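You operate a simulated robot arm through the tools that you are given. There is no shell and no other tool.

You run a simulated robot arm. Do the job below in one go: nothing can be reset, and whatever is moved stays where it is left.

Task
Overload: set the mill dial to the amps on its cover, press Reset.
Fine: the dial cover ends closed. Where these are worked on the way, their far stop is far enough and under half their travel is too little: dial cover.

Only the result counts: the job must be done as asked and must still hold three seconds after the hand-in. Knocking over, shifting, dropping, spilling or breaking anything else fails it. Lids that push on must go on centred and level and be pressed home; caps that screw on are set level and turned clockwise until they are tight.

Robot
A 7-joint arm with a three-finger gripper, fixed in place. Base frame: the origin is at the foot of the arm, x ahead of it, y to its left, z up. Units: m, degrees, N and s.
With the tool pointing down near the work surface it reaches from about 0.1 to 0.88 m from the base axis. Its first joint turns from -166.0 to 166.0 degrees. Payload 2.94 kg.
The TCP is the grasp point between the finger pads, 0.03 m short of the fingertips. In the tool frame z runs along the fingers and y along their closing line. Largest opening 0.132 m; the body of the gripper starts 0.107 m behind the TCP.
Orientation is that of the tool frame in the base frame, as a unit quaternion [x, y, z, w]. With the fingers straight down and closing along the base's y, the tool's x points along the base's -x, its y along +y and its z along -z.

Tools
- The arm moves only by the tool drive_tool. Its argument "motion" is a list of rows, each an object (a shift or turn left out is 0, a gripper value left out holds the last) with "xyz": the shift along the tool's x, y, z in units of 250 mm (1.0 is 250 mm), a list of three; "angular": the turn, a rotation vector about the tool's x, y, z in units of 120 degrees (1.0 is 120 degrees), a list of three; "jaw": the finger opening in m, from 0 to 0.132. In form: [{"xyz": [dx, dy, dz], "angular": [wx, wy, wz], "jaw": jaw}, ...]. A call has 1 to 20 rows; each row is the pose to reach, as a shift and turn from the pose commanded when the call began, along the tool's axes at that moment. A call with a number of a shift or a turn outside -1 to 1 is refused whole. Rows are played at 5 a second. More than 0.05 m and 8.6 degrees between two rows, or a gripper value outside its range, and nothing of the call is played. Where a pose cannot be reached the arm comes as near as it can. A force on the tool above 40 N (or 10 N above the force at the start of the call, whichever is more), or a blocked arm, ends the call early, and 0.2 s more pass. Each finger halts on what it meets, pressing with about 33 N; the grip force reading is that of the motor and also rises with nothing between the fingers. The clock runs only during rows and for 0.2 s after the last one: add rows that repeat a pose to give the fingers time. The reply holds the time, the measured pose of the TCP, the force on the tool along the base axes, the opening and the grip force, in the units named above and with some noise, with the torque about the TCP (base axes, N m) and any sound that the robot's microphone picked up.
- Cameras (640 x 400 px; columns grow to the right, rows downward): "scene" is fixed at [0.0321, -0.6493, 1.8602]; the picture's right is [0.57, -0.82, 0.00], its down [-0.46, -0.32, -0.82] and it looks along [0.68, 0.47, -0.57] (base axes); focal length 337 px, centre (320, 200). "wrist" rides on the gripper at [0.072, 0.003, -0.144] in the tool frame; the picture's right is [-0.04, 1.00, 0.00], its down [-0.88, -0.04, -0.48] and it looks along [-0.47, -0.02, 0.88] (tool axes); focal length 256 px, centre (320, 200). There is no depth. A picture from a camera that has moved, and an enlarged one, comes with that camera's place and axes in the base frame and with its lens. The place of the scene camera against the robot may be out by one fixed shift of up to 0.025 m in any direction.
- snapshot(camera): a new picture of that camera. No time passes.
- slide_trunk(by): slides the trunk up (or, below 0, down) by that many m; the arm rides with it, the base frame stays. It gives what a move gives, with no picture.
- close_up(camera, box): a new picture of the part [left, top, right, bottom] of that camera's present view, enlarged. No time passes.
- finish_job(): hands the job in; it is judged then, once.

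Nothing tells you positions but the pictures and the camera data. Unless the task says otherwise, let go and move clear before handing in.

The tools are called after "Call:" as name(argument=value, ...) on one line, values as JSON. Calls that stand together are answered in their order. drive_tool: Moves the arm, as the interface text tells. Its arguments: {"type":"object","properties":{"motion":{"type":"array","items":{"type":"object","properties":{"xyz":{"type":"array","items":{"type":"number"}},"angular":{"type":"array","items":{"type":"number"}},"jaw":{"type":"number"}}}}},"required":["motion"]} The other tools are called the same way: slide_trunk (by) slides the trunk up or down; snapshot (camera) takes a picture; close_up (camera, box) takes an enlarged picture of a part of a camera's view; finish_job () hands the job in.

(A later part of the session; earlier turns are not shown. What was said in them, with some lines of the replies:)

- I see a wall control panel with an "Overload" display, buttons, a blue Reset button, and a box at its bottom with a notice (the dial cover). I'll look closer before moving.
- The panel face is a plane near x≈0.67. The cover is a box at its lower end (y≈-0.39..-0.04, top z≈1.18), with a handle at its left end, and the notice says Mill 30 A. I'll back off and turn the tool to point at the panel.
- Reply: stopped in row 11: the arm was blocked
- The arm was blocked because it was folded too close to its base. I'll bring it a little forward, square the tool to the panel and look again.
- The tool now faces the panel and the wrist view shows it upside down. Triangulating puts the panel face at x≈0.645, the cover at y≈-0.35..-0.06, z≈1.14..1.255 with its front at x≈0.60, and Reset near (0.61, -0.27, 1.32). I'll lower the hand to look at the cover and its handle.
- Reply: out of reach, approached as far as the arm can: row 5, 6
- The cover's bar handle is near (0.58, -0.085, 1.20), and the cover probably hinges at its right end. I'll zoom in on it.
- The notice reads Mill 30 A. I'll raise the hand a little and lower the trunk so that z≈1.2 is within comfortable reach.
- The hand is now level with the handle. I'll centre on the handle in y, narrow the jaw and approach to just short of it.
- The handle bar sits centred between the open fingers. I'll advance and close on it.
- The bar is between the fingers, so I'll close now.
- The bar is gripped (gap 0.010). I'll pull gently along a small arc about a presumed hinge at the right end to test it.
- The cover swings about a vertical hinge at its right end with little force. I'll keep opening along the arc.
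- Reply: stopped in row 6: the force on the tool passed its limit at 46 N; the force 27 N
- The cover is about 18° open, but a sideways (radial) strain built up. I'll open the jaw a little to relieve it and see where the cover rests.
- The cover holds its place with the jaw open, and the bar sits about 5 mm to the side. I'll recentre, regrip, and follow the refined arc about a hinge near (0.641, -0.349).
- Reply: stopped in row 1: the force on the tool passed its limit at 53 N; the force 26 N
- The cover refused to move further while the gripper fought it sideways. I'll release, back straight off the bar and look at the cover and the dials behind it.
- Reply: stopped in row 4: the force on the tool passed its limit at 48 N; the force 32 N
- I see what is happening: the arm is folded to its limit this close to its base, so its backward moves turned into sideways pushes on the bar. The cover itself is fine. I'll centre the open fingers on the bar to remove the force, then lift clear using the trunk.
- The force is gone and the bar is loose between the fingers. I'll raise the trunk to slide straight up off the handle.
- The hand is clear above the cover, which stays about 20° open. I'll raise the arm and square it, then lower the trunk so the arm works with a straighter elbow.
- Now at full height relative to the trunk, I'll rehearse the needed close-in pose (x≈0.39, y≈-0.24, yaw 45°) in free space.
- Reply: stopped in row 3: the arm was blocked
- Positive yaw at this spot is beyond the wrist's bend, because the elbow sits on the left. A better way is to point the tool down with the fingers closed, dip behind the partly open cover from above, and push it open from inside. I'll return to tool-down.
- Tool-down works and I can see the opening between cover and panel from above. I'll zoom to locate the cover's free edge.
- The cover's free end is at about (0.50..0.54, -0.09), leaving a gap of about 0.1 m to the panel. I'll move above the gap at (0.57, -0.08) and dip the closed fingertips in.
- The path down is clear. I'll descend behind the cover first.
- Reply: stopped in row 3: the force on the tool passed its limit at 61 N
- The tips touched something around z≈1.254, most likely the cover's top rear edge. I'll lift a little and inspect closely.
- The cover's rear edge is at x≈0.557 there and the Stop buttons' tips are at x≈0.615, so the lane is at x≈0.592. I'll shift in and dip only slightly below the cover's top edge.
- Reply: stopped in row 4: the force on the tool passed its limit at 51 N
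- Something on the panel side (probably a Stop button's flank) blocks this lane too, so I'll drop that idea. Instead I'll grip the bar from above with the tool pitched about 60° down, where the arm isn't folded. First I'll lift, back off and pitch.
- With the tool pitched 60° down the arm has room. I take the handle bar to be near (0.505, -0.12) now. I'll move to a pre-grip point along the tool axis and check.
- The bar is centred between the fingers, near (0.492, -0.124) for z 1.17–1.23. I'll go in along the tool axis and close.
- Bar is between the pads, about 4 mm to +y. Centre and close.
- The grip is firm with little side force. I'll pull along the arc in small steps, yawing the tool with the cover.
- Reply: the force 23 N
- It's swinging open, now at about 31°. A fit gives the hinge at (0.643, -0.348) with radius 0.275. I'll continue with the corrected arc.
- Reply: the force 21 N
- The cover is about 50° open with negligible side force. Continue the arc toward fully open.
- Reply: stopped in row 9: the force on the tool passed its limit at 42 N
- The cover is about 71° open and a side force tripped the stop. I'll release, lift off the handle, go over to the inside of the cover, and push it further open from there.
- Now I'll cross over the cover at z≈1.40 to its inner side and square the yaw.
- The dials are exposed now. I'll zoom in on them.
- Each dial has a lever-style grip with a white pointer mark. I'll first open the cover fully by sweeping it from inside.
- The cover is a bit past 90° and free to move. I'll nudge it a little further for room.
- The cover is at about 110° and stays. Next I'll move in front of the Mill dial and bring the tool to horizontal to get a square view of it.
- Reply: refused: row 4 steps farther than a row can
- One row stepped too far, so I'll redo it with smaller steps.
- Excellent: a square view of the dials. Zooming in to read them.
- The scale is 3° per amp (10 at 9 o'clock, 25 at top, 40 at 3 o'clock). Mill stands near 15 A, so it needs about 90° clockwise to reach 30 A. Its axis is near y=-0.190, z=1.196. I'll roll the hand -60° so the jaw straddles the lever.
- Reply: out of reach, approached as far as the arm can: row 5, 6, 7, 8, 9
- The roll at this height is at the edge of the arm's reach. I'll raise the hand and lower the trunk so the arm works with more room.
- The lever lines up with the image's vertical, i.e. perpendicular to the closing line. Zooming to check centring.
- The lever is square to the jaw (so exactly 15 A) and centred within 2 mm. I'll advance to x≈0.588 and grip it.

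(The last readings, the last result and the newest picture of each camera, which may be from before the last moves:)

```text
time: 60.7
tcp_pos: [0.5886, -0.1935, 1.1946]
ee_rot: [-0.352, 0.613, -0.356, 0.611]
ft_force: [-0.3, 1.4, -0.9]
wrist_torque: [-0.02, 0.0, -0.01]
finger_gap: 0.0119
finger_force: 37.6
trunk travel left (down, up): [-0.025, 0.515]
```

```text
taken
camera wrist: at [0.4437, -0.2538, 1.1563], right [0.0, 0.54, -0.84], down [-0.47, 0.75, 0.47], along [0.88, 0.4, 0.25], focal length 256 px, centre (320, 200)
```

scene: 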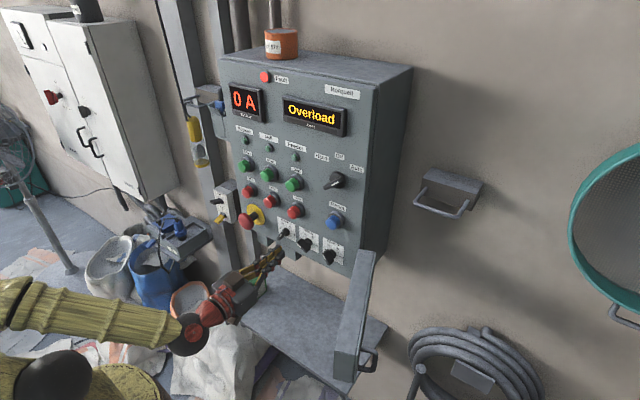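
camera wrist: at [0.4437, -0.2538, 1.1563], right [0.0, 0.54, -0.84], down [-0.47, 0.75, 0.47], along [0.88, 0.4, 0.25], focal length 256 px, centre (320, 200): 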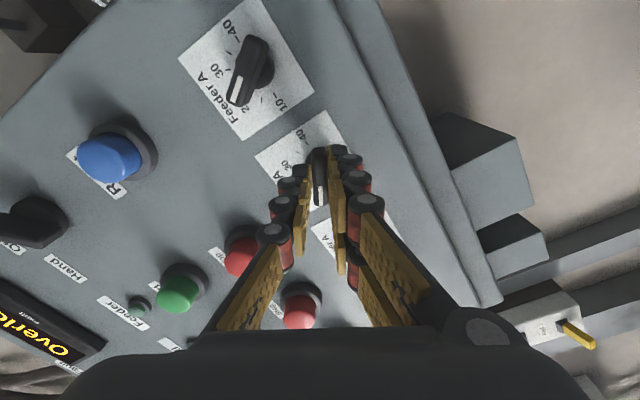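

Lever gripped (gap 0.012). I'll turn clockwise in stages, watching the forces.

Call:
drive_tool(motion=[{"angular": [0, 0, 0.05]}, {"angular": [0, 0, 0.1]}, {"angular": [0, 0, 0.15]}, {"angular": [0, 0, 0.2]}, {"angular": [0, 0, 0.25]}, {"angular": [0, 0, 0.25]}])

Call:
snapshot(camera="wrist")

```text
time: 62.1
tcp_pos: [0.587, -0.1924, 1.194]
ee_rot: [-0.183, 0.685, -0.184, 0.681]
ft_force: [-16.6, 14.7, -22.7]
wrist_torque: [-0.11, 0.48, 0.49]
finger_gap: 0.0115
finger_force: 38.3
trunk travel left (down, up): [-0.025, 0.515]
```

```text
taken
camera wrist: at [0.4438, -0.2249, 1.13], right [0.0, 0.89, -0.46], down [-0.47, 0.41, 0.78], along [0.88, 0.22, 0.42], focal length 256 px, centre (320, 200)
```

wrist: 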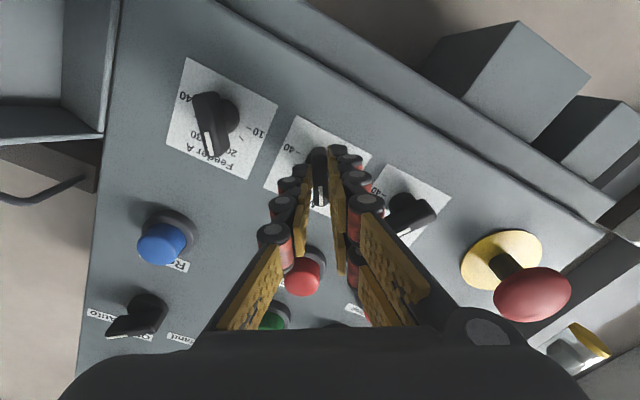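

There's some side load, consistent with the dial axis lying about 4.5 mm along the lever from my grip centre. I'll correct for that while turning further.

Call:
drive_tool(motion=[{"xyz": [0.002, 0.009, -0.005]}, {"xyz": [0.002, 0.011, -0.005], "angular": [0, 0, 0.05]}, {"xyz": [0.001, 0.013, -0.005], "angular": [0, 0, 0.1]}, {"xyz": [0.001, 0.015, -0.005], "angular": [0, 0, 0.15]}, {"xyz": [0, 0.017, -0.005], "angular": [0, 0, 0.2]}, {"xyz": [0, 0.018, -0.005], "angular": [0, 0, 0.25]}, {"xyz": [0, 0.018, -0.005], "angular": [0, 0, 0.25]}])

Call:
snapshot(camera="wrist")

```text
time: 63.7
tcp_pos: [0.5887, -0.1899, 1.1933]
ee_rot: [0.002, 0.707, -0.002, 0.707]
ft_force: [2.0, 1.9, -11.8]
wrist_torque: [-0.02, 0.24, -0.02]
finger_gap: 0.0111
finger_force: 39.1
trunk travel left (down, up): [-0.025, 0.515]
```

```text
taken
camera wrist: at [0.4442, -0.1862, 1.1209], right [0.01, 1.0, 0.04], down [-0.48, -0.03, 0.88], along [0.88, -0.03, 0.48], focal length 256 px, centre (320, 200)
```

wrist: 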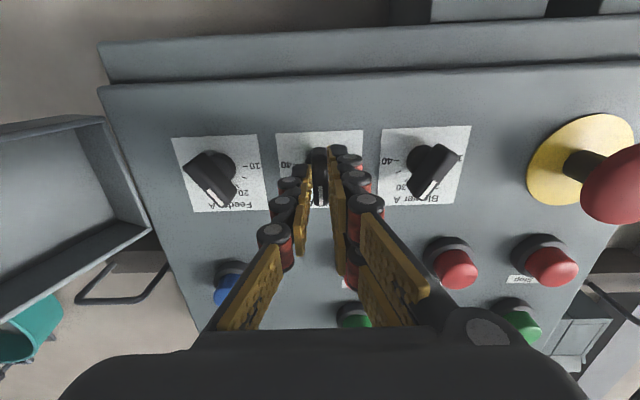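

The dial has turned 60° to about 25 A with low force. The last 30°:

Call:
drive_tool(motion=[{"xyz": [0, 0.002, 0], "angular": [0, 0, 0.05]}, {"xyz": [0, 0.004, 0], "angular": [0, 0, 0.1]}, {"xyz": [0, 0.006, 0], "angular": [0, 0, 0.15]}, {"xyz": [0, 0.008, 0], "angular": [0, 0, 0.2]}, {"xyz": [0, 0.009, 0], "angular": [0, 0, 0.25]}, {"xyz": [0, 0.009, 0], "angular": [0, 0, 0.25]}])

Call:
snapshot(camera="wrist")

Call:
close_up(camera="wrist", box=[240, 110, 400, 210])

```text
time: 65.1
tcp_pos: [0.5884, -0.1875, 1.1939]
ee_rot: [0.185, 0.682, 0.181, 0.684]
ft_force: [6.4, -2.5, -3.7]
wrist_torque: [0.05, -0.12, -0.22]
finger_gap: 0.0114
finger_force: 38.2
trunk travel left (down, up): [-0.025, 0.515]
```

```text
taken
camera wrist: at [0.4445, -0.1485, 1.1326], right [0.01, 0.84, 0.54], down [-0.48, -0.47, 0.74], along [0.88, -0.26, 0.4], focal length 256 px, centre (320, 200)
```

wrist: 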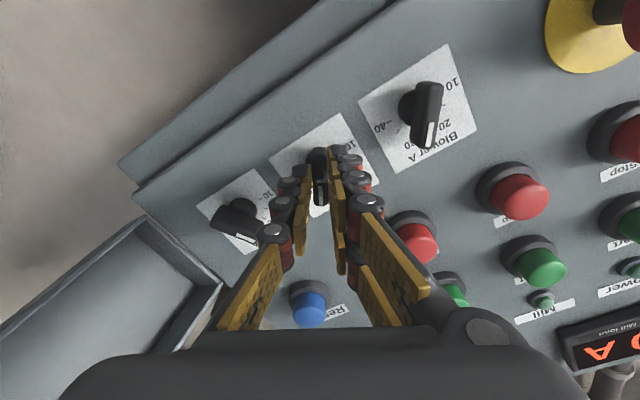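

```text
4.00 times, centred on (320, 160) of wrist
camera zoom: at [0.4445, -0.1485, 1.1326], right [0.01, 0.84, 0.54], down [-0.48, -0.47, 0.74], along [0.88, -0.26, 0.4], focal length 1024 px, centre (320, 360)
```

zoom: 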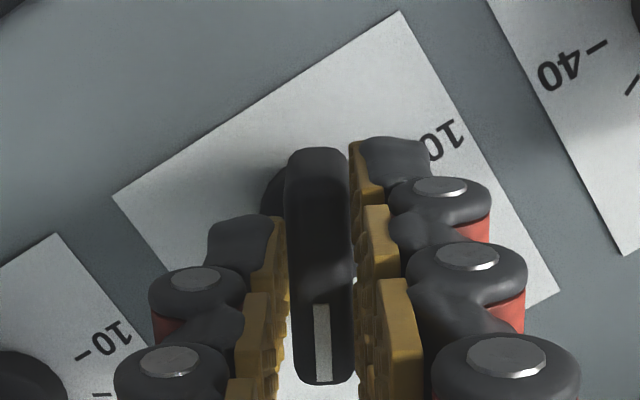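

Roll is now +30°, which should be 30 A. I'll release, back off and check the reading.

Call:
drive_tool(motion=[{"jaw": 0.025}, {"jaw": 0.045}, {"jaw": 0.045}, {"xyz": [0, 0, -0.1], "jaw": 0.045}, {"xyz": [0, 0, -0.24], "jaw": 0.045}, {"xyz": [0, 0, -0.3], "jaw": 0.045}, {"xyz": [0, 0, -0.3], "jaw": 0.045}])

Call:
close_up(camera="wrist", box=[240, 80, 400, 180])

Call:
close_up(camera="scene", box=[262, 205, 358, 265])

```text
time: 66.7
tcp_pos: [0.512, -0.1888, 1.193]
ee_rot: [0.185, 0.683, 0.179, 0.684]
ft_force: [-0.9, 0.3, 0.4]
wrist_torque: [-0.01, 0.01, 0.02]
finger_gap: 0.0449
finger_force: 0.1
trunk travel left (down, up): [-0.025, 0.515]
```

```text
4.00 times, centred on (320, 130) of wrist
camera zoom: at [0.3682, -0.1484, 1.1324], right [0.01, 0.84, 0.53], down [-0.48, -0.47, 0.74], along [0.88, -0.26, 0.4], focal length 1024 px, centre (320, 480)
```

zoom: 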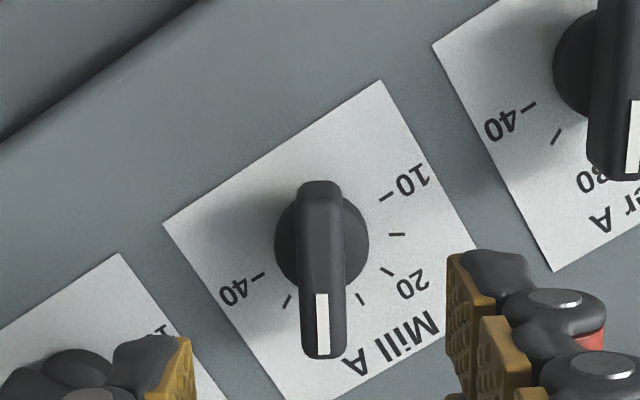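

```text
6.67 times, centred on (310, 235) of scene
camera zoom: at [0.0321, -0.6493, 1.8602], right [0.57, -0.82, 0.0], down [-0.46, -0.32, -0.82], along [0.68, 0.47, -0.57], focal length 2246 px, centre (387, -33)
```

zoom: 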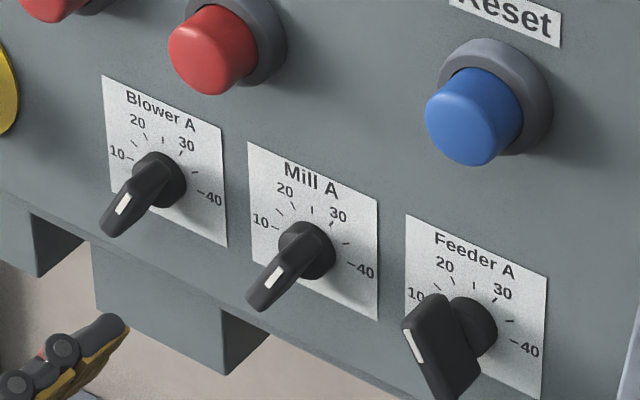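

The Mill pointer now reads 30 A, parallel to Blower's 30. Next is Reset at roughly (0.612, -0.276, 1.318). I'll close the jaw and move in front of it.

Call:
drive_tool(motion=[{"xyz": [-0.1, -0.01, -0.02], "angular": [0, 0, -0.05], "jaw": 0.03}, {"xyz": [-0.23, -0.02, 0], "angular": [0, 0, -0.1], "jaw": 0.01}, {"xyz": [-0.36, -0.03, 0], "angular": [0, 0, -0.15], "jaw": 0.0}, {"xyz": [-0.49, -0.04, 0], "angular": [0, 0, -0.2], "jaw": 0.0}, {"xyz": [-0.607, -0.051, 0], "angular": [0, 0, -0.25], "jaw": 0.0}, {"xyz": [-0.607, -0.051, 0.072], "angular": [0, 0, -0.25], "jaw": 0.0}, {"xyz": [-0.607, -0.051, 0.072], "angular": [0, 0, -0.25], "jaw": 0.0}])

Call:
snapshot(camera="wrist")

Call:
snapshot(camera="scene")

```text
time: 68.3
tcp_pos: [0.5344, -0.2527, 1.3276]
ee_rot: [-0.014, 0.703, 0.003, 0.711]
ft_force: [-0.7, -0.7, 0.1]
wrist_torque: [0.03, 0.01, 0.02]
finger_gap: 0.0
finger_force: 29.0
trunk travel left (down, up): [-0.025, 0.515]
```

```text
taken
camera wrist: at [0.3906, -0.2552, 1.2535], right [-0.03, 1.0, 0.03], down [-0.49, -0.04, 0.87], along [0.87, 0.01, 0.49], focal length 256 px, centre (320, 200)
```

wrist: 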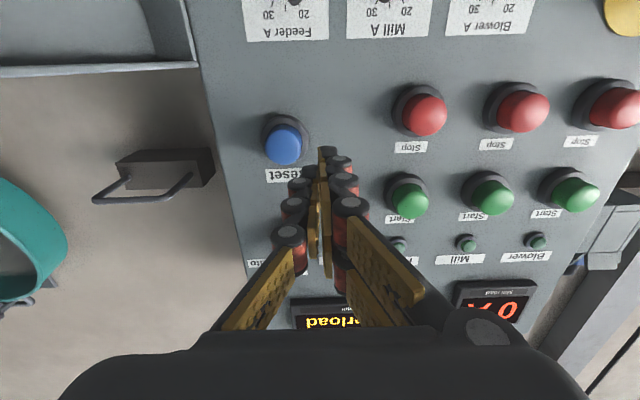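

```text
taken
```

scene: 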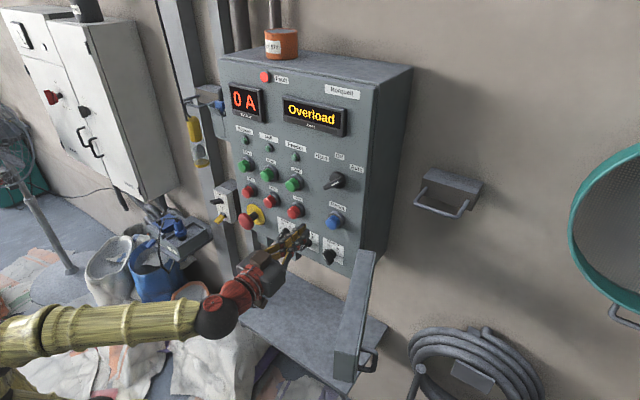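

Reset's face is at about y=-0.282, z=1.321. I'll align with it.

Call:
drive_tool(motion=[{"xyz": [0.013, -0.06, 0], "angular": [0.006, 0.003, 0.004]}, {"xyz": [0.026, -0.12, 0], "angular": [0.0115, 0.0055, 0.0075]}, {"xyz": [0.026, -0.12, 0], "angular": [0.0115, 0.0055, 0.0075]}, {"xyz": [0.026, -0.12, 0], "angular": [0.0115, 0.0055, 0.0075]}])

Call:
snapshot(camera="wrist")

```text
time: 69.5
tcp_pos: [0.5464, -0.2617, 1.321]
ee_rot: [-0.016, 0.707, 0.016, 0.707]
ft_force: [0.4, 0.3, -0.5]
wrist_torque: [0.01, -0.03, 0.01]
finger_gap: 0.0003
finger_force: 28.6
trunk travel left (down, up): [-0.025, 0.515]
stopped in row 4: the arm was blocked; the commanded pose is now the measured one
```

```text
taken
camera wrist: at [0.4026, -0.2641, 1.2492], right [-0.05, 1.0, 0.04], down [-0.47, -0.06, 0.88], along [0.88, 0.02, 0.47], focal length 256 px, centre (320, 200)
```

wrist: 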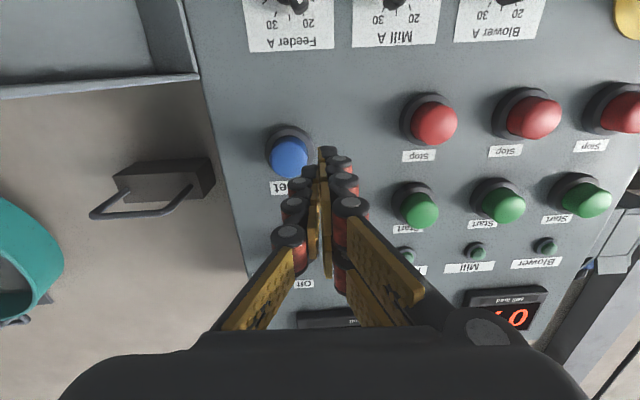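

The wrist limit blocks pointing straight ahead this far right. A tool yaw toward -y unbends it, so I'll yaw about -22° and aim the tip at Reset.

Call:
drive_tool(motion=[{"xyz": [0, 0, -0.02], "angular": [0.06, 0, 0]}, {"xyz": [0, 0, -0.02], "angular": [0.12, 0, 0]}, {"xyz": [0, -0.01, -0.02], "angular": [0.18, 0, 0]}, {"xyz": [0, -0.03, -0.02], "angular": [0.2, 0, 0]}, {"xyz": [0, -0.03, -0.02], "angular": [0.2, 0, 0]}])

Call:
snapshot(camera="wrist")

Call:
close_up(camera="scene", box=[230, 150, 390, 250])

```text
time: 70.7
tcp_pos: [0.5383, -0.2705, 1.3206]
ee_rot: [0.133, 0.694, -0.133, 0.695]
ft_force: [-0.5, -0.7, 0.2]
wrist_torque: [0.04, 0.03, 0.02]
finger_gap: 0.0
finger_force: 28.7
trunk travel left (down, up): [-0.025, 0.515]
```

```text
taken
camera wrist: at [0.4077, -0.2145, 1.2491], right [0.37, 0.93, 0.04], down [-0.46, 0.14, 0.88], along [0.81, -0.34, 0.48], focal length 256 px, centre (320, 200)
```

wrist: 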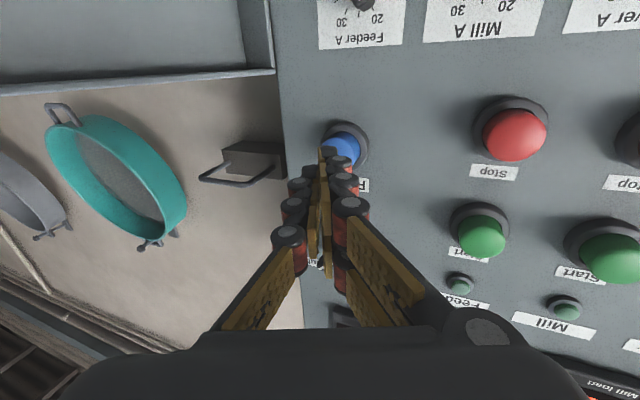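

```text
4.00 times, centred on (310, 200) of scene
camera zoom: at [0.0321, -0.6493, 1.8602], right [0.57, -0.82, 0.0], down [-0.46, -0.32, -0.82], along [0.68, 0.47, -0.57], focal length 1348 px, centre (360, 200)
```

zoom: 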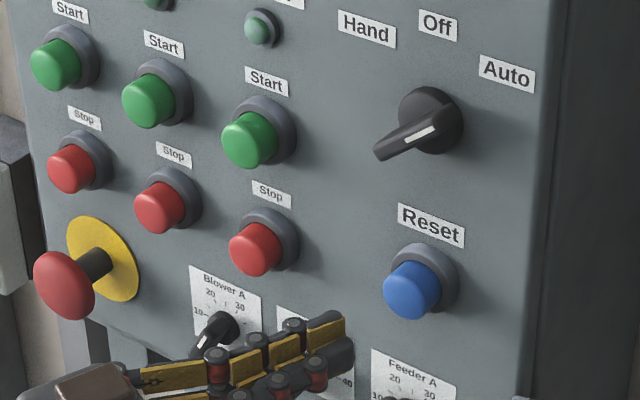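

The tip is in line with Reset. I'll push straight along +x slowly, watching for force or a click.

Call:
drive_tool(motion=[{"xyz": [0, 0.022, 0.056]}, {"xyz": [0, 0.044, 0.111]}, {"xyz": [0, 0.059, 0.149]}, {"xyz": [0, 0.067, 0.167]}, {"xyz": [0, 0.074, 0.186]}, {"xyz": [0, 0.074, 0.186]}])

Call:
snapshot(camera="wrist")

Call:
close_up(camera="scene", box=[230, 150, 390, 250])

```text
time: 72.1
tcp_pos: [0.5908, -0.2689, 1.3218]
ee_rot: [0.132, 0.695, -0.132, 0.695]
ft_force: [-0.8, -0.5, -0.4]
wrist_torque: [0.0, -0.02, 0.02]
finger_gap: 0.0
finger_force: 28.6
trunk travel left (down, up): [-0.025, 0.515]
```

```text
taken
camera wrist: at [0.4582, -0.2143, 1.2494], right [0.37, 0.93, 0.04], down [-0.46, 0.14, 0.88], along [0.81, -0.34, 0.47], focal length 256 px, centre (320, 200)
```

wrist: 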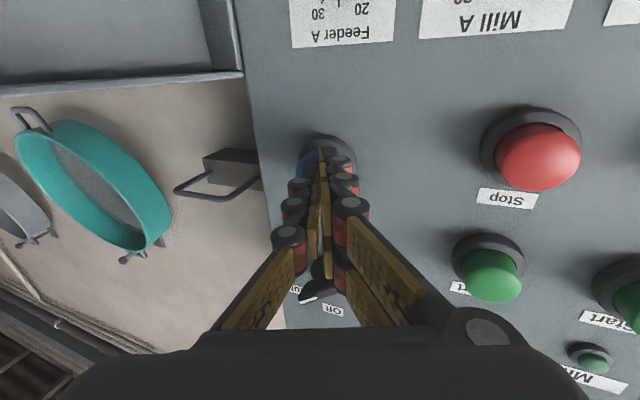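

```text
4.00 times, centred on (310, 200) of scene
camera zoom: at [0.0321, -0.6493, 1.8602], right [0.57, -0.82, 0.0], down [-0.46, -0.32, -0.82], along [0.68, 0.47, -0.57], focal length 1348 px, centre (360, 200)
```

zoom: 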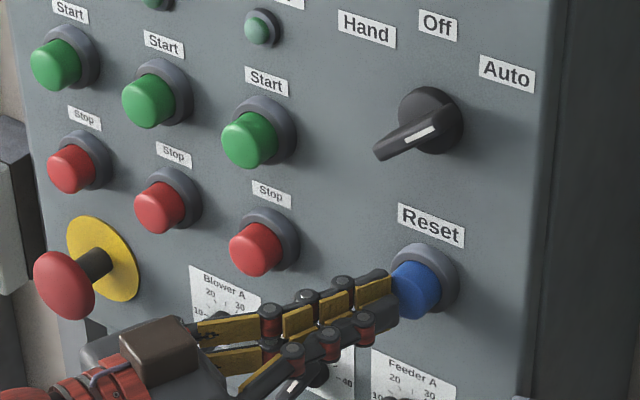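

The tip is just short of the button. I'll centre it slightly (−y, down a few mm) and keep pushing.

Call:
drive_tool(motion=[{"xyz": [0.018, -0.014, 0.005]}, {"xyz": [0.018, -0.007, 0.024]}, {"xyz": [0.018, 0.0, 0.042]}, {"xyz": [0.018, 0.005, 0.055]}, {"xyz": [0.018, 0.01, 0.067]}, {"xyz": [0.018, 0.015, 0.08]}])

Call:
snapshot(camera="wrist")

Call:
snapshot(camera="scene")

```text
time: 73.5
tcp_pos: [0.6071, -0.2736, 1.3178]
ee_rot: [0.133, 0.695, -0.133, 0.694]
ft_force: [-18.0, 1.7, -2.7]
wrist_torque: [0.01, 0.02, 0.03]
finger_gap: 0.0
finger_force: 28.4
trunk travel left (down, up): [-0.025, 0.515]
heard: click
```

```text
taken
camera wrist: at [0.4758, -0.218, 1.2454], right [0.37, 0.93, 0.04], down [-0.46, 0.14, 0.88], along [0.81, -0.34, 0.48], focal length 256 px, centre (320, 200)
```

wrist: 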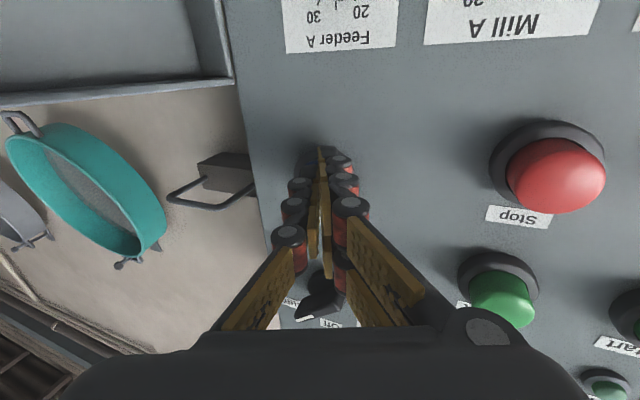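

```text
taken
```

scene: 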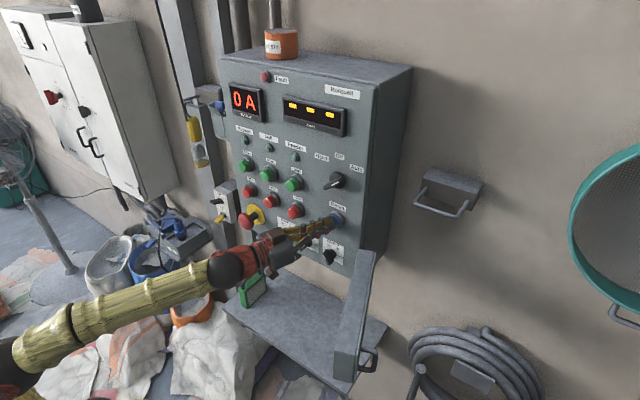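

Click heard: the fault lamp is off and the display shows dashes, so the reset is done. Now I'll retract, rise and pitch the tool down, ready to go round to the outside of the cover.

Call:
drive_tool(motion=[{"xyz": [0, -0.05, -0.124]}, {"xyz": [0, -0.1, -0.248]}, {"xyz": [0, -0.148, -0.372]}, {"xyz": [-0.06, -0.148, -0.372], "angular": [-0.02, 0.06, -0.012]}, {"xyz": [-0.12, -0.148, -0.372], "angular": [-0.04, 0.12, -0.023]}, {"xyz": [-0.18, -0.148, -0.372], "angular": [-0.06, 0.18, -0.035]}, {"xyz": [-0.24, -0.148, -0.372], "angular": [-0.08, 0.24, -0.046]}, {"xyz": [-0.3, -0.148, -0.372], "angular": [-0.1, 0.3, -0.058]}, {"xyz": [-0.36, -0.148, -0.372], "angular": [-0.12, 0.36, -0.069]}, {"xyz": [-0.42, -0.148, -0.372], "angular": [-0.14, 0.42, -0.081]}, {"xyz": [-0.48, -0.148, -0.372], "angular": [-0.164, 0.493, -0.095]}, {"xyz": [-0.48, -0.148, -0.372], "angular": [-0.164, 0.493, -0.095]}])

Call:
snapshot(camera="wrist")

Call:
snapshot(camera="scene")

```text
refused: row 11 steps farther than a row can; nothing moved
```

```text
taken
camera wrist: at [0.4758, -0.218, 1.2454], right [0.37, 0.93, 0.04], down [-0.46, 0.14, 0.88], along [0.81, -0.34, 0.48], focal length 256 px, centre (320, 200)
```

wrist: 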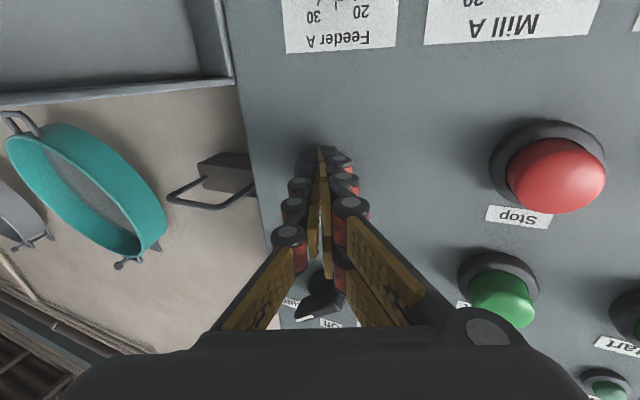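

```text
taken
```

scene: 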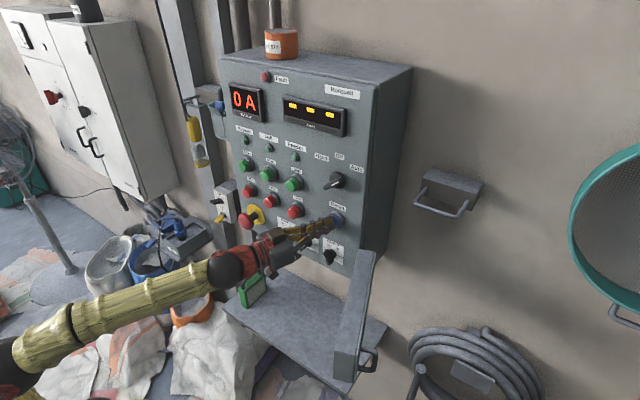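

One rotation step was too large, so I'll resend with finer steps.

Call:
drive_tool(motion=[{"xyz": [0, -0.05, -0.124]}, {"xyz": [0, -0.1, -0.248]}, {"xyz": [0, -0.148, -0.372]}, {"xyz": [-0.06, -0.148, -0.372], "angular": [-0.018, 0.055, -0.011]}, {"xyz": [-0.12, -0.148, -0.372], "angular": [-0.037, 0.11, -0.021]}, {"xyz": [-0.18, -0.148, -0.372], "angular": [-0.055, 0.165, -0.032]}, {"xyz": [-0.24, -0.148, -0.372], "angular": [-0.073, 0.22, -0.042]}, {"xyz": [-0.3, -0.148, -0.372], "angular": [-0.091, 0.275, -0.053]}, {"xyz": [-0.36, -0.148, -0.372], "angular": [-0.11, 0.33, -0.064]}, {"xyz": [-0.42, -0.148, -0.372], "angular": [-0.128, 0.385, -0.074]}, {"xyz": [-0.48, -0.148, -0.372], "angular": [-0.146, 0.44, -0.085]}, {"xyz": [-0.48, -0.148, -0.372], "angular": [-0.164, 0.493, -0.095]}, {"xyz": [-0.48, -0.148, -0.372], "angular": [-0.164, 0.493, -0.095]}])

Call:
snapshot(camera="wrist")

Call:
snapshot(camera="scene")

```text
time: 76.3
tcp_pos: [0.5105, -0.2735, 1.4369]
ee_rot: [-0.002, 0.966, 0.0, 0.259]
ft_force: [0.7, -0.1, -0.4]
wrist_torque: [0.02, 0.0, -0.02]
finger_gap: 0.0
finger_force: 28.5
trunk travel left (down, up): [-0.025, 0.515]
```

```text
taken
camera wrist: at [0.3762, -0.2715, 1.5252], right [0.03, 1.0, 0.02], down [0.52, -0.04, 0.85], along [0.85, -0.02, -0.52], focal length 256 px, centre (320, 200)
```

wrist: 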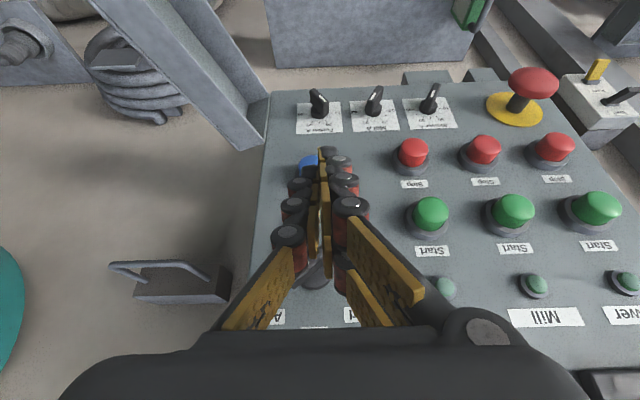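

```text
taken
```

scene: 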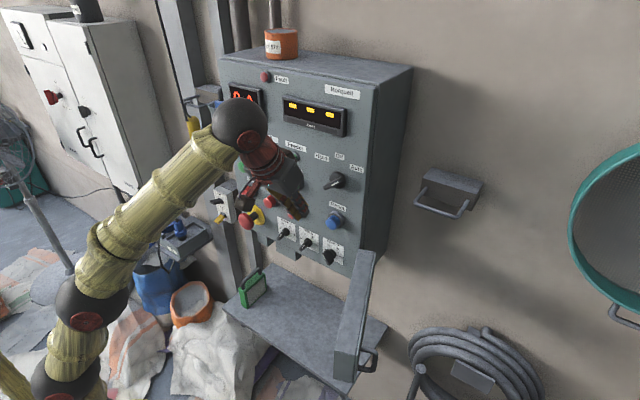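

Now cross over the cover at z≈1.43 to its outer (right) side.

Call:
drive_tool(motion=[{"xyz": [0.06, -0.16, -0.036]}, {"xyz": [0.12, -0.32, -0.072]}, {"xyz": [0.19, -0.48, -0.108]}, {"xyz": [0.25, -0.64, -0.144]}, {"xyz": [0.312, -0.8, -0.18]}, {"xyz": [0.312, -0.98, -0.18]}, {"xyz": [0.312, -0.98, -0.18]}])

Call:
drive_tool(motion=[{"xyz": [0, -0.15, 0]}, {"xyz": [0, -0.3, 0]}, {"xyz": [0, -0.3, 0]}])

Call:
snapshot(camera="wrist")

Call:
snapshot(camera="scene")

```text
time: 77.9
tcp_pos: [0.4096, -0.4824, 1.4035]
ee_rot: [-0.003, 0.966, 0.0, 0.259]
ft_force: [0.2, 1.3, -0.2]
wrist_torque: [-0.07, 0.04, -0.03]
finger_gap: 0.0
finger_force: 28.6
out of reach, approached as far as the arm can: row 4, 5, 6, 7
trunk travel left (down, up): [-0.025, 0.515]
```

```text
time: 78.7
tcp_pos: [0.402, -0.5245, 1.3768]
ee_rot: [-0.002, 0.966, 0.001, 0.259]
ft_force: [0.3, 0.1, -0.2]
wrist_torque: [0.03, 0.0, 0.04]
finger_gap: 0.0002
finger_force: 28.7
out of reach, approached as far as the arm can: row 1, 2, 3
trunk travel left (down, up): [-0.025, 0.515]
```

```text
taken
camera wrist: at [0.2666, -0.5218, 1.4646], right [0.03, 1.0, 0.02], down [0.52, -0.04, 0.85], along [0.85, -0.02, -0.52], focal length 256 px, centre (320, 200)
```

wrist: 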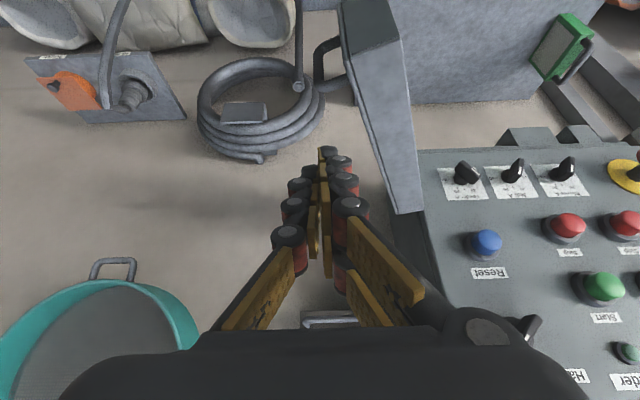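

```text
taken
```

scene: 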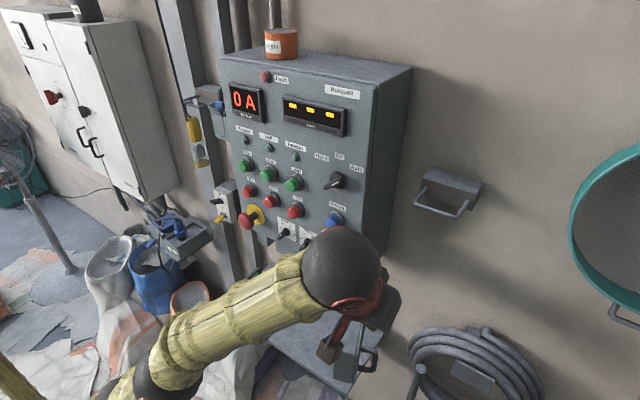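

I'm over the outer side; the cover's free end is near (0.37, -0.48). I'll shift to (0.47, -0.535), clear of the handle, and descend to z≈1.235.

Call:
drive_tool(motion=[{"xyz": [-0.118, -0.021, 0.068]}, {"xyz": [-0.236, -0.042, 0.136]}, {"xyz": [-0.165, -0.042, 0.26]}, {"xyz": [-0.094, -0.042, 0.382]}, {"xyz": [-0.023, -0.042, 0.505]}, {"xyz": [0.048, -0.042, 0.628]}, {"xyz": [0.048, -0.042, 0.628]}])

Call:
snapshot(camera="wrist")

Call:
snapshot(camera="scene")

```text
time: 80.3
tcp_pos: [0.4686, -0.5355, 1.2342]
ee_rot: [-0.001, 0.966, -0.001, 0.26]
ft_force: [-0.2, -0.6, 0.6]
wrist_torque: [0.01, 0.01, -0.03]
finger_gap: 0.0
finger_force: 28.5
out of reach, approached as far as the arm can: row 1, 2
trunk travel left (down, up): [-0.025, 0.515]
```

```text
taken
camera wrist: at [0.3344, -0.5336, 1.323], right [0.03, 1.0, 0.02], down [0.52, -0.04, 0.85], along [0.85, -0.02, -0.52], focal length 256 px, centre (320, 200)
```

wrist: 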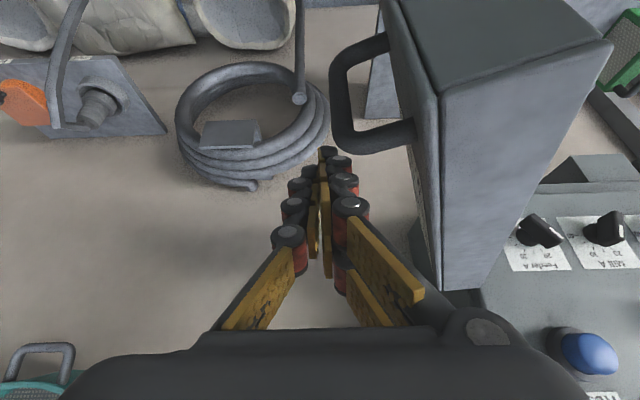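

```text
taken
```

scene: 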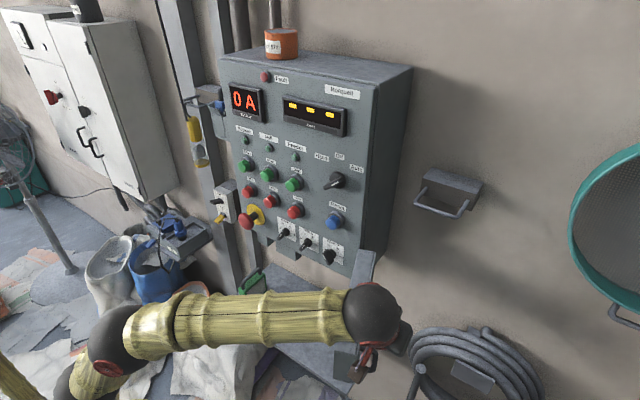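

The finger is outside the cover face, between handle and hinge. I'll sweep along the closing arc.

Call:
drive_tool(motion=[{"xyz": [-0.022, 0.142, 0.013]}, {"xyz": [-0.03, 0.19, 0.018]}, {"xyz": [-0.039, 0.226, 0.023]}, {"xyz": [0.003, 0.3, -0.001]}, {"xyz": [0.044, 0.374, -0.025]}, {"xyz": [0.067, 0.442, -0.038]}, {"xyz": [0.089, 0.51, -0.051]}, {"xyz": [0.102, 0.581, -0.059]}, {"xyz": [0.114, 0.652, -0.066]}, {"xyz": [0.117, 0.725, -0.067]}, {"xyz": [0.118, 0.798, -0.068]}, {"xyz": [0.11, 0.87, -0.063]}, {"xyz": [0.1, 0.942, -0.058]}])

Call:
snapshot(camera="wrist")

Call:
snapshot(camera="scene")

```text
time: 83.1
tcp_pos: [0.439, -0.3001, 1.2331]
ee_rot: [-0.002, 0.966, 0.0, 0.259]
ft_force: [-0.7, 0.5, -0.3]
wrist_torque: [0.01, -0.02, 0.0]
finger_gap: 0.0001
finger_force: 28.4
trunk travel left (down, up): [-0.025, 0.515]
```

```text
taken
camera wrist: at [0.3053, -0.2975, 1.3219], right [0.03, 1.0, 0.02], down [0.52, -0.04, 0.85], along [0.85, -0.02, -0.52], focal length 256 px, centre (320, 200)
```

wrist: 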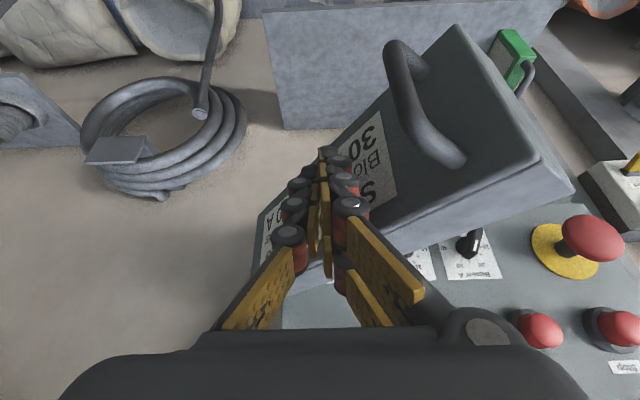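

```text
taken
```

scene: 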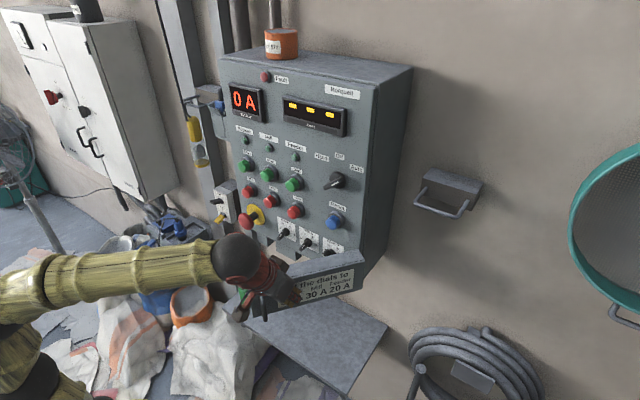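

The cover is closing smoothly. Continue the arc.

Call:
drive_tool(motion=[{"xyz": [-0.021, 0.07, 0.012]}, {"xyz": [-0.042, 0.139, 0.024]}, {"xyz": [-0.072, 0.203, 0.042]}, {"xyz": [-0.102, 0.267, 0.059]}, {"xyz": [-0.141, 0.324, 0.082]}, {"xyz": [-0.18, 0.381, 0.104]}, {"xyz": [-0.227, 0.43, 0.131]}, {"xyz": [-0.274, 0.478, 0.158]}, {"xyz": [-0.328, 0.517, 0.189]}, {"xyz": [-0.382, 0.555, 0.22]}, {"xyz": [-0.382, 0.555, 0.22]}])

Call:
snapshot(camera="wrist")

Call:
snapshot(camera="scene")

```text
time: 85.5
tcp_pos: [0.5497, -0.1611, 1.2347]
ee_rot: [-0.001, 0.966, 0.0, 0.259]
ft_force: [0.0, -0.9, -0.4]
wrist_torque: [0.02, 0.02, 0.01]
finger_gap: 0.0
finger_force: 28.9
trunk travel left (down, up): [-0.025, 0.515]
```

```text
taken
camera wrist: at [0.4154, -0.1596, 1.3229], right [0.03, 1.0, 0.02], down [0.52, -0.04, 0.85], along [0.85, -0.02, -0.52], focal length 256 px, centre (320, 200)
```

wrist: 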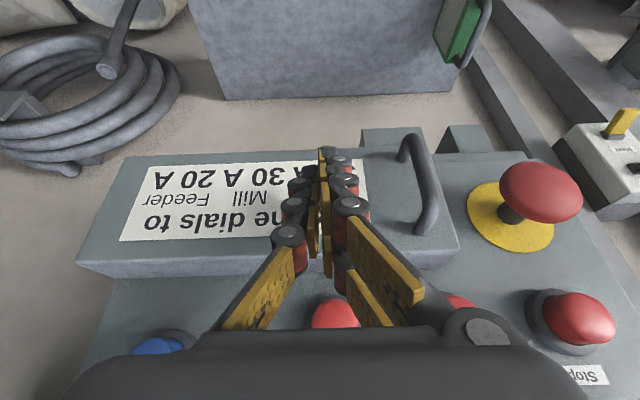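

```text
taken
```

scene: 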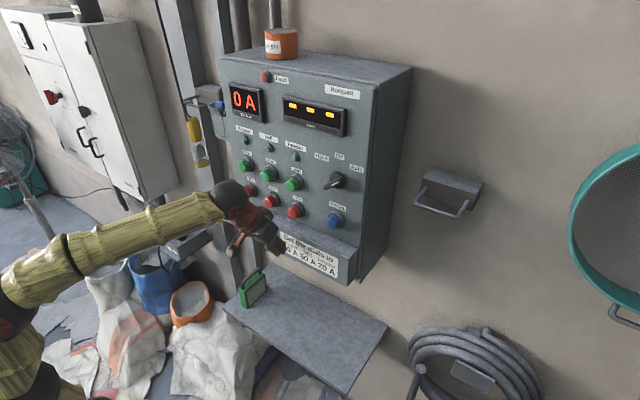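

Nearly closed. I'll push straight in, gently, until it seats.

Call:
drive_tool(motion=[{"xyz": [-0.035, 0.01, 0.02]}, {"xyz": [-0.069, 0.02, 0.04]}, {"xyz": [-0.087, 0.02, 0.05]}, {"xyz": [-0.104, 0.02, 0.06]}, {"xyz": [-0.121, 0.02, 0.07]}, {"xyz": [-0.139, 0.02, 0.08]}])

Call:
close_up(camera="scene", box=[220, 190, 380, 290])

```text
time: 86.4
tcp_pos: [0.5688, -0.1558, 1.2356]
ee_rot: [-0.001, 0.967, -0.001, 0.256]
ft_force: [-26.5, 1.0, 4.5]
wrist_torque: [0.02, 0.16, 0.15]
finger_gap: 0.0
finger_force: 28.8
trunk travel left (down, up): [-0.025, 0.515]
stopped in row 4: the force on the tool passed its limit at 44 N (the readings are from after the stop); the commanded pose is now the measured one
```

```text
4.00 times, centred on (300, 240) of scene
camera zoom: at [0.0321, -0.6493, 1.8602], right [0.57, -0.82, 0.0], down [-0.46, -0.32, -0.82], along [0.68, 0.47, -0.57], focal length 1348 px, centre (400, 40)
```

zoom: 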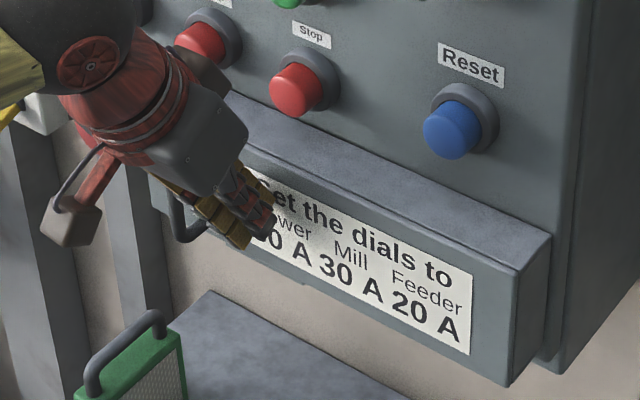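

It seated firmly (44 N stop). I'll back away and verify that the cover is closed and everything else is in order.

Call:
drive_tool(motion=[{"xyz": [0.1, 0, -0.06]}, {"xyz": [0.2, 0, -0.12]}, {"xyz": [0.28, 0, -0.25]}, {"xyz": [0.36, 0, -0.4]}, {"xyz": [0.4, 0, -0.55]}, {"xyz": [0.4, 0.1, -0.65]}, {"xyz": [0.4, 0.1, -0.65]}])

Call:
snapshot(camera="scene")

Call:
close_up(camera="scene", box=[210, 180, 390, 292])

Call:
snapshot(camera="wrist")

```text
time: 88.0
tcp_pos: [0.4054, -0.1321, 1.3268]
ee_rot: [-0.002, 0.967, 0.001, 0.254]
ft_force: [-1.0, -0.8, 0.2]
wrist_torque: [-0.05, -0.02, -0.02]
finger_gap: 0.0
finger_force: 28.9
trunk travel left (down, up): [-0.025, 0.515]
```

```text
taken
```

scene: 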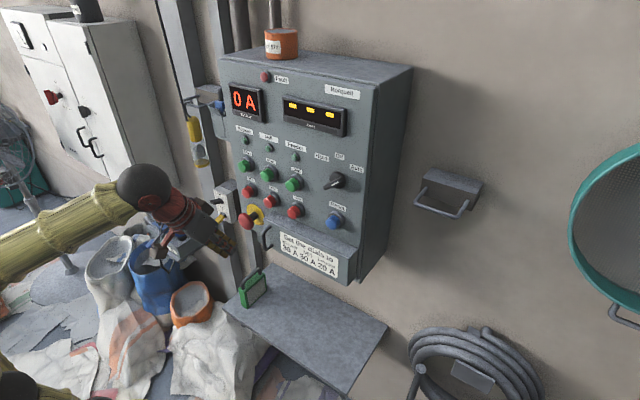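

```text
3.56 times, centred on (300, 236) of scene
camera zoom: at [0.0321, -0.6493, 1.8602], right [0.57, -0.82, 0.0], down [-0.46, -0.32, -0.82], along [0.68, 0.47, -0.57], focal length 1198 px, centre (391, 72)
```

zoom: 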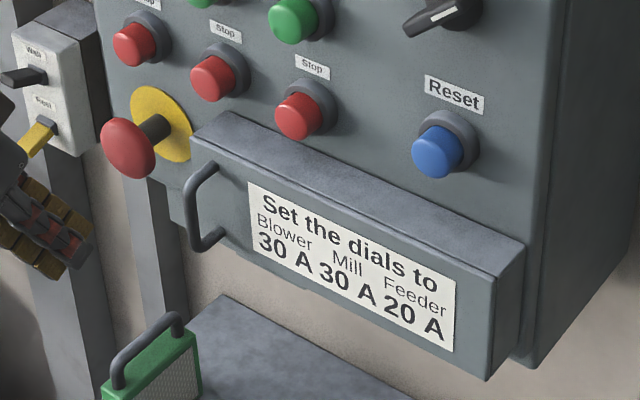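

```text
taken
camera wrist: at [0.2727, -0.1291, 1.4158], right [0.03, 1.0, 0.02], down [0.53, -0.04, 0.85], along [0.85, -0.02, -0.53], focal length 256 px, centre (320, 200)
```

wrist: 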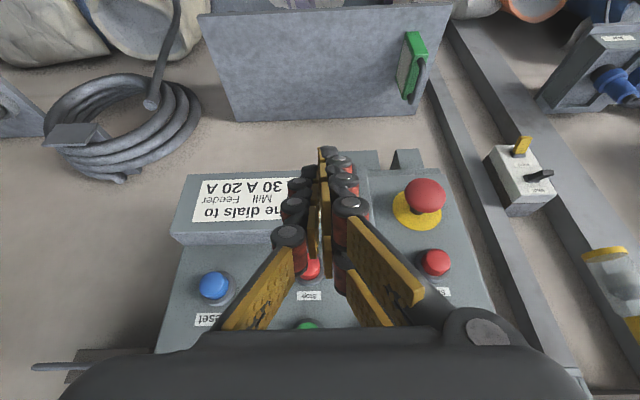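

The cover is closed exactly as it was at the start. The Mill dial reads 30 A, the fault is cleared (dashes shown, lamp off), nothing else has moved, and the arm is clear, so I'm handing in.

Call:
finish_job()

```text
The job is handed in.
```

The Mill dial now reads 30 A, as the notice on the cover asks, and I pressed Reset. It clicked, the fault lamp went out and the display changed from "Overload" to dashes.

The dial cover was opened well past 90° to work on the dial. I then pushed it shut until it seated, and it looks the same as in the first pictures. The Blower and Feeder dials still point to 30 A and 20 A, the E-stop was not pressed, and the arm was clear when I handed in.

While opening the cover I pushed against the handle bar, the cover's edge and probably the side of a Stop button a few times. Each time the arm's force limit stopped it, at 42–61 N. In the last pictures nothing looked moved or damaged.
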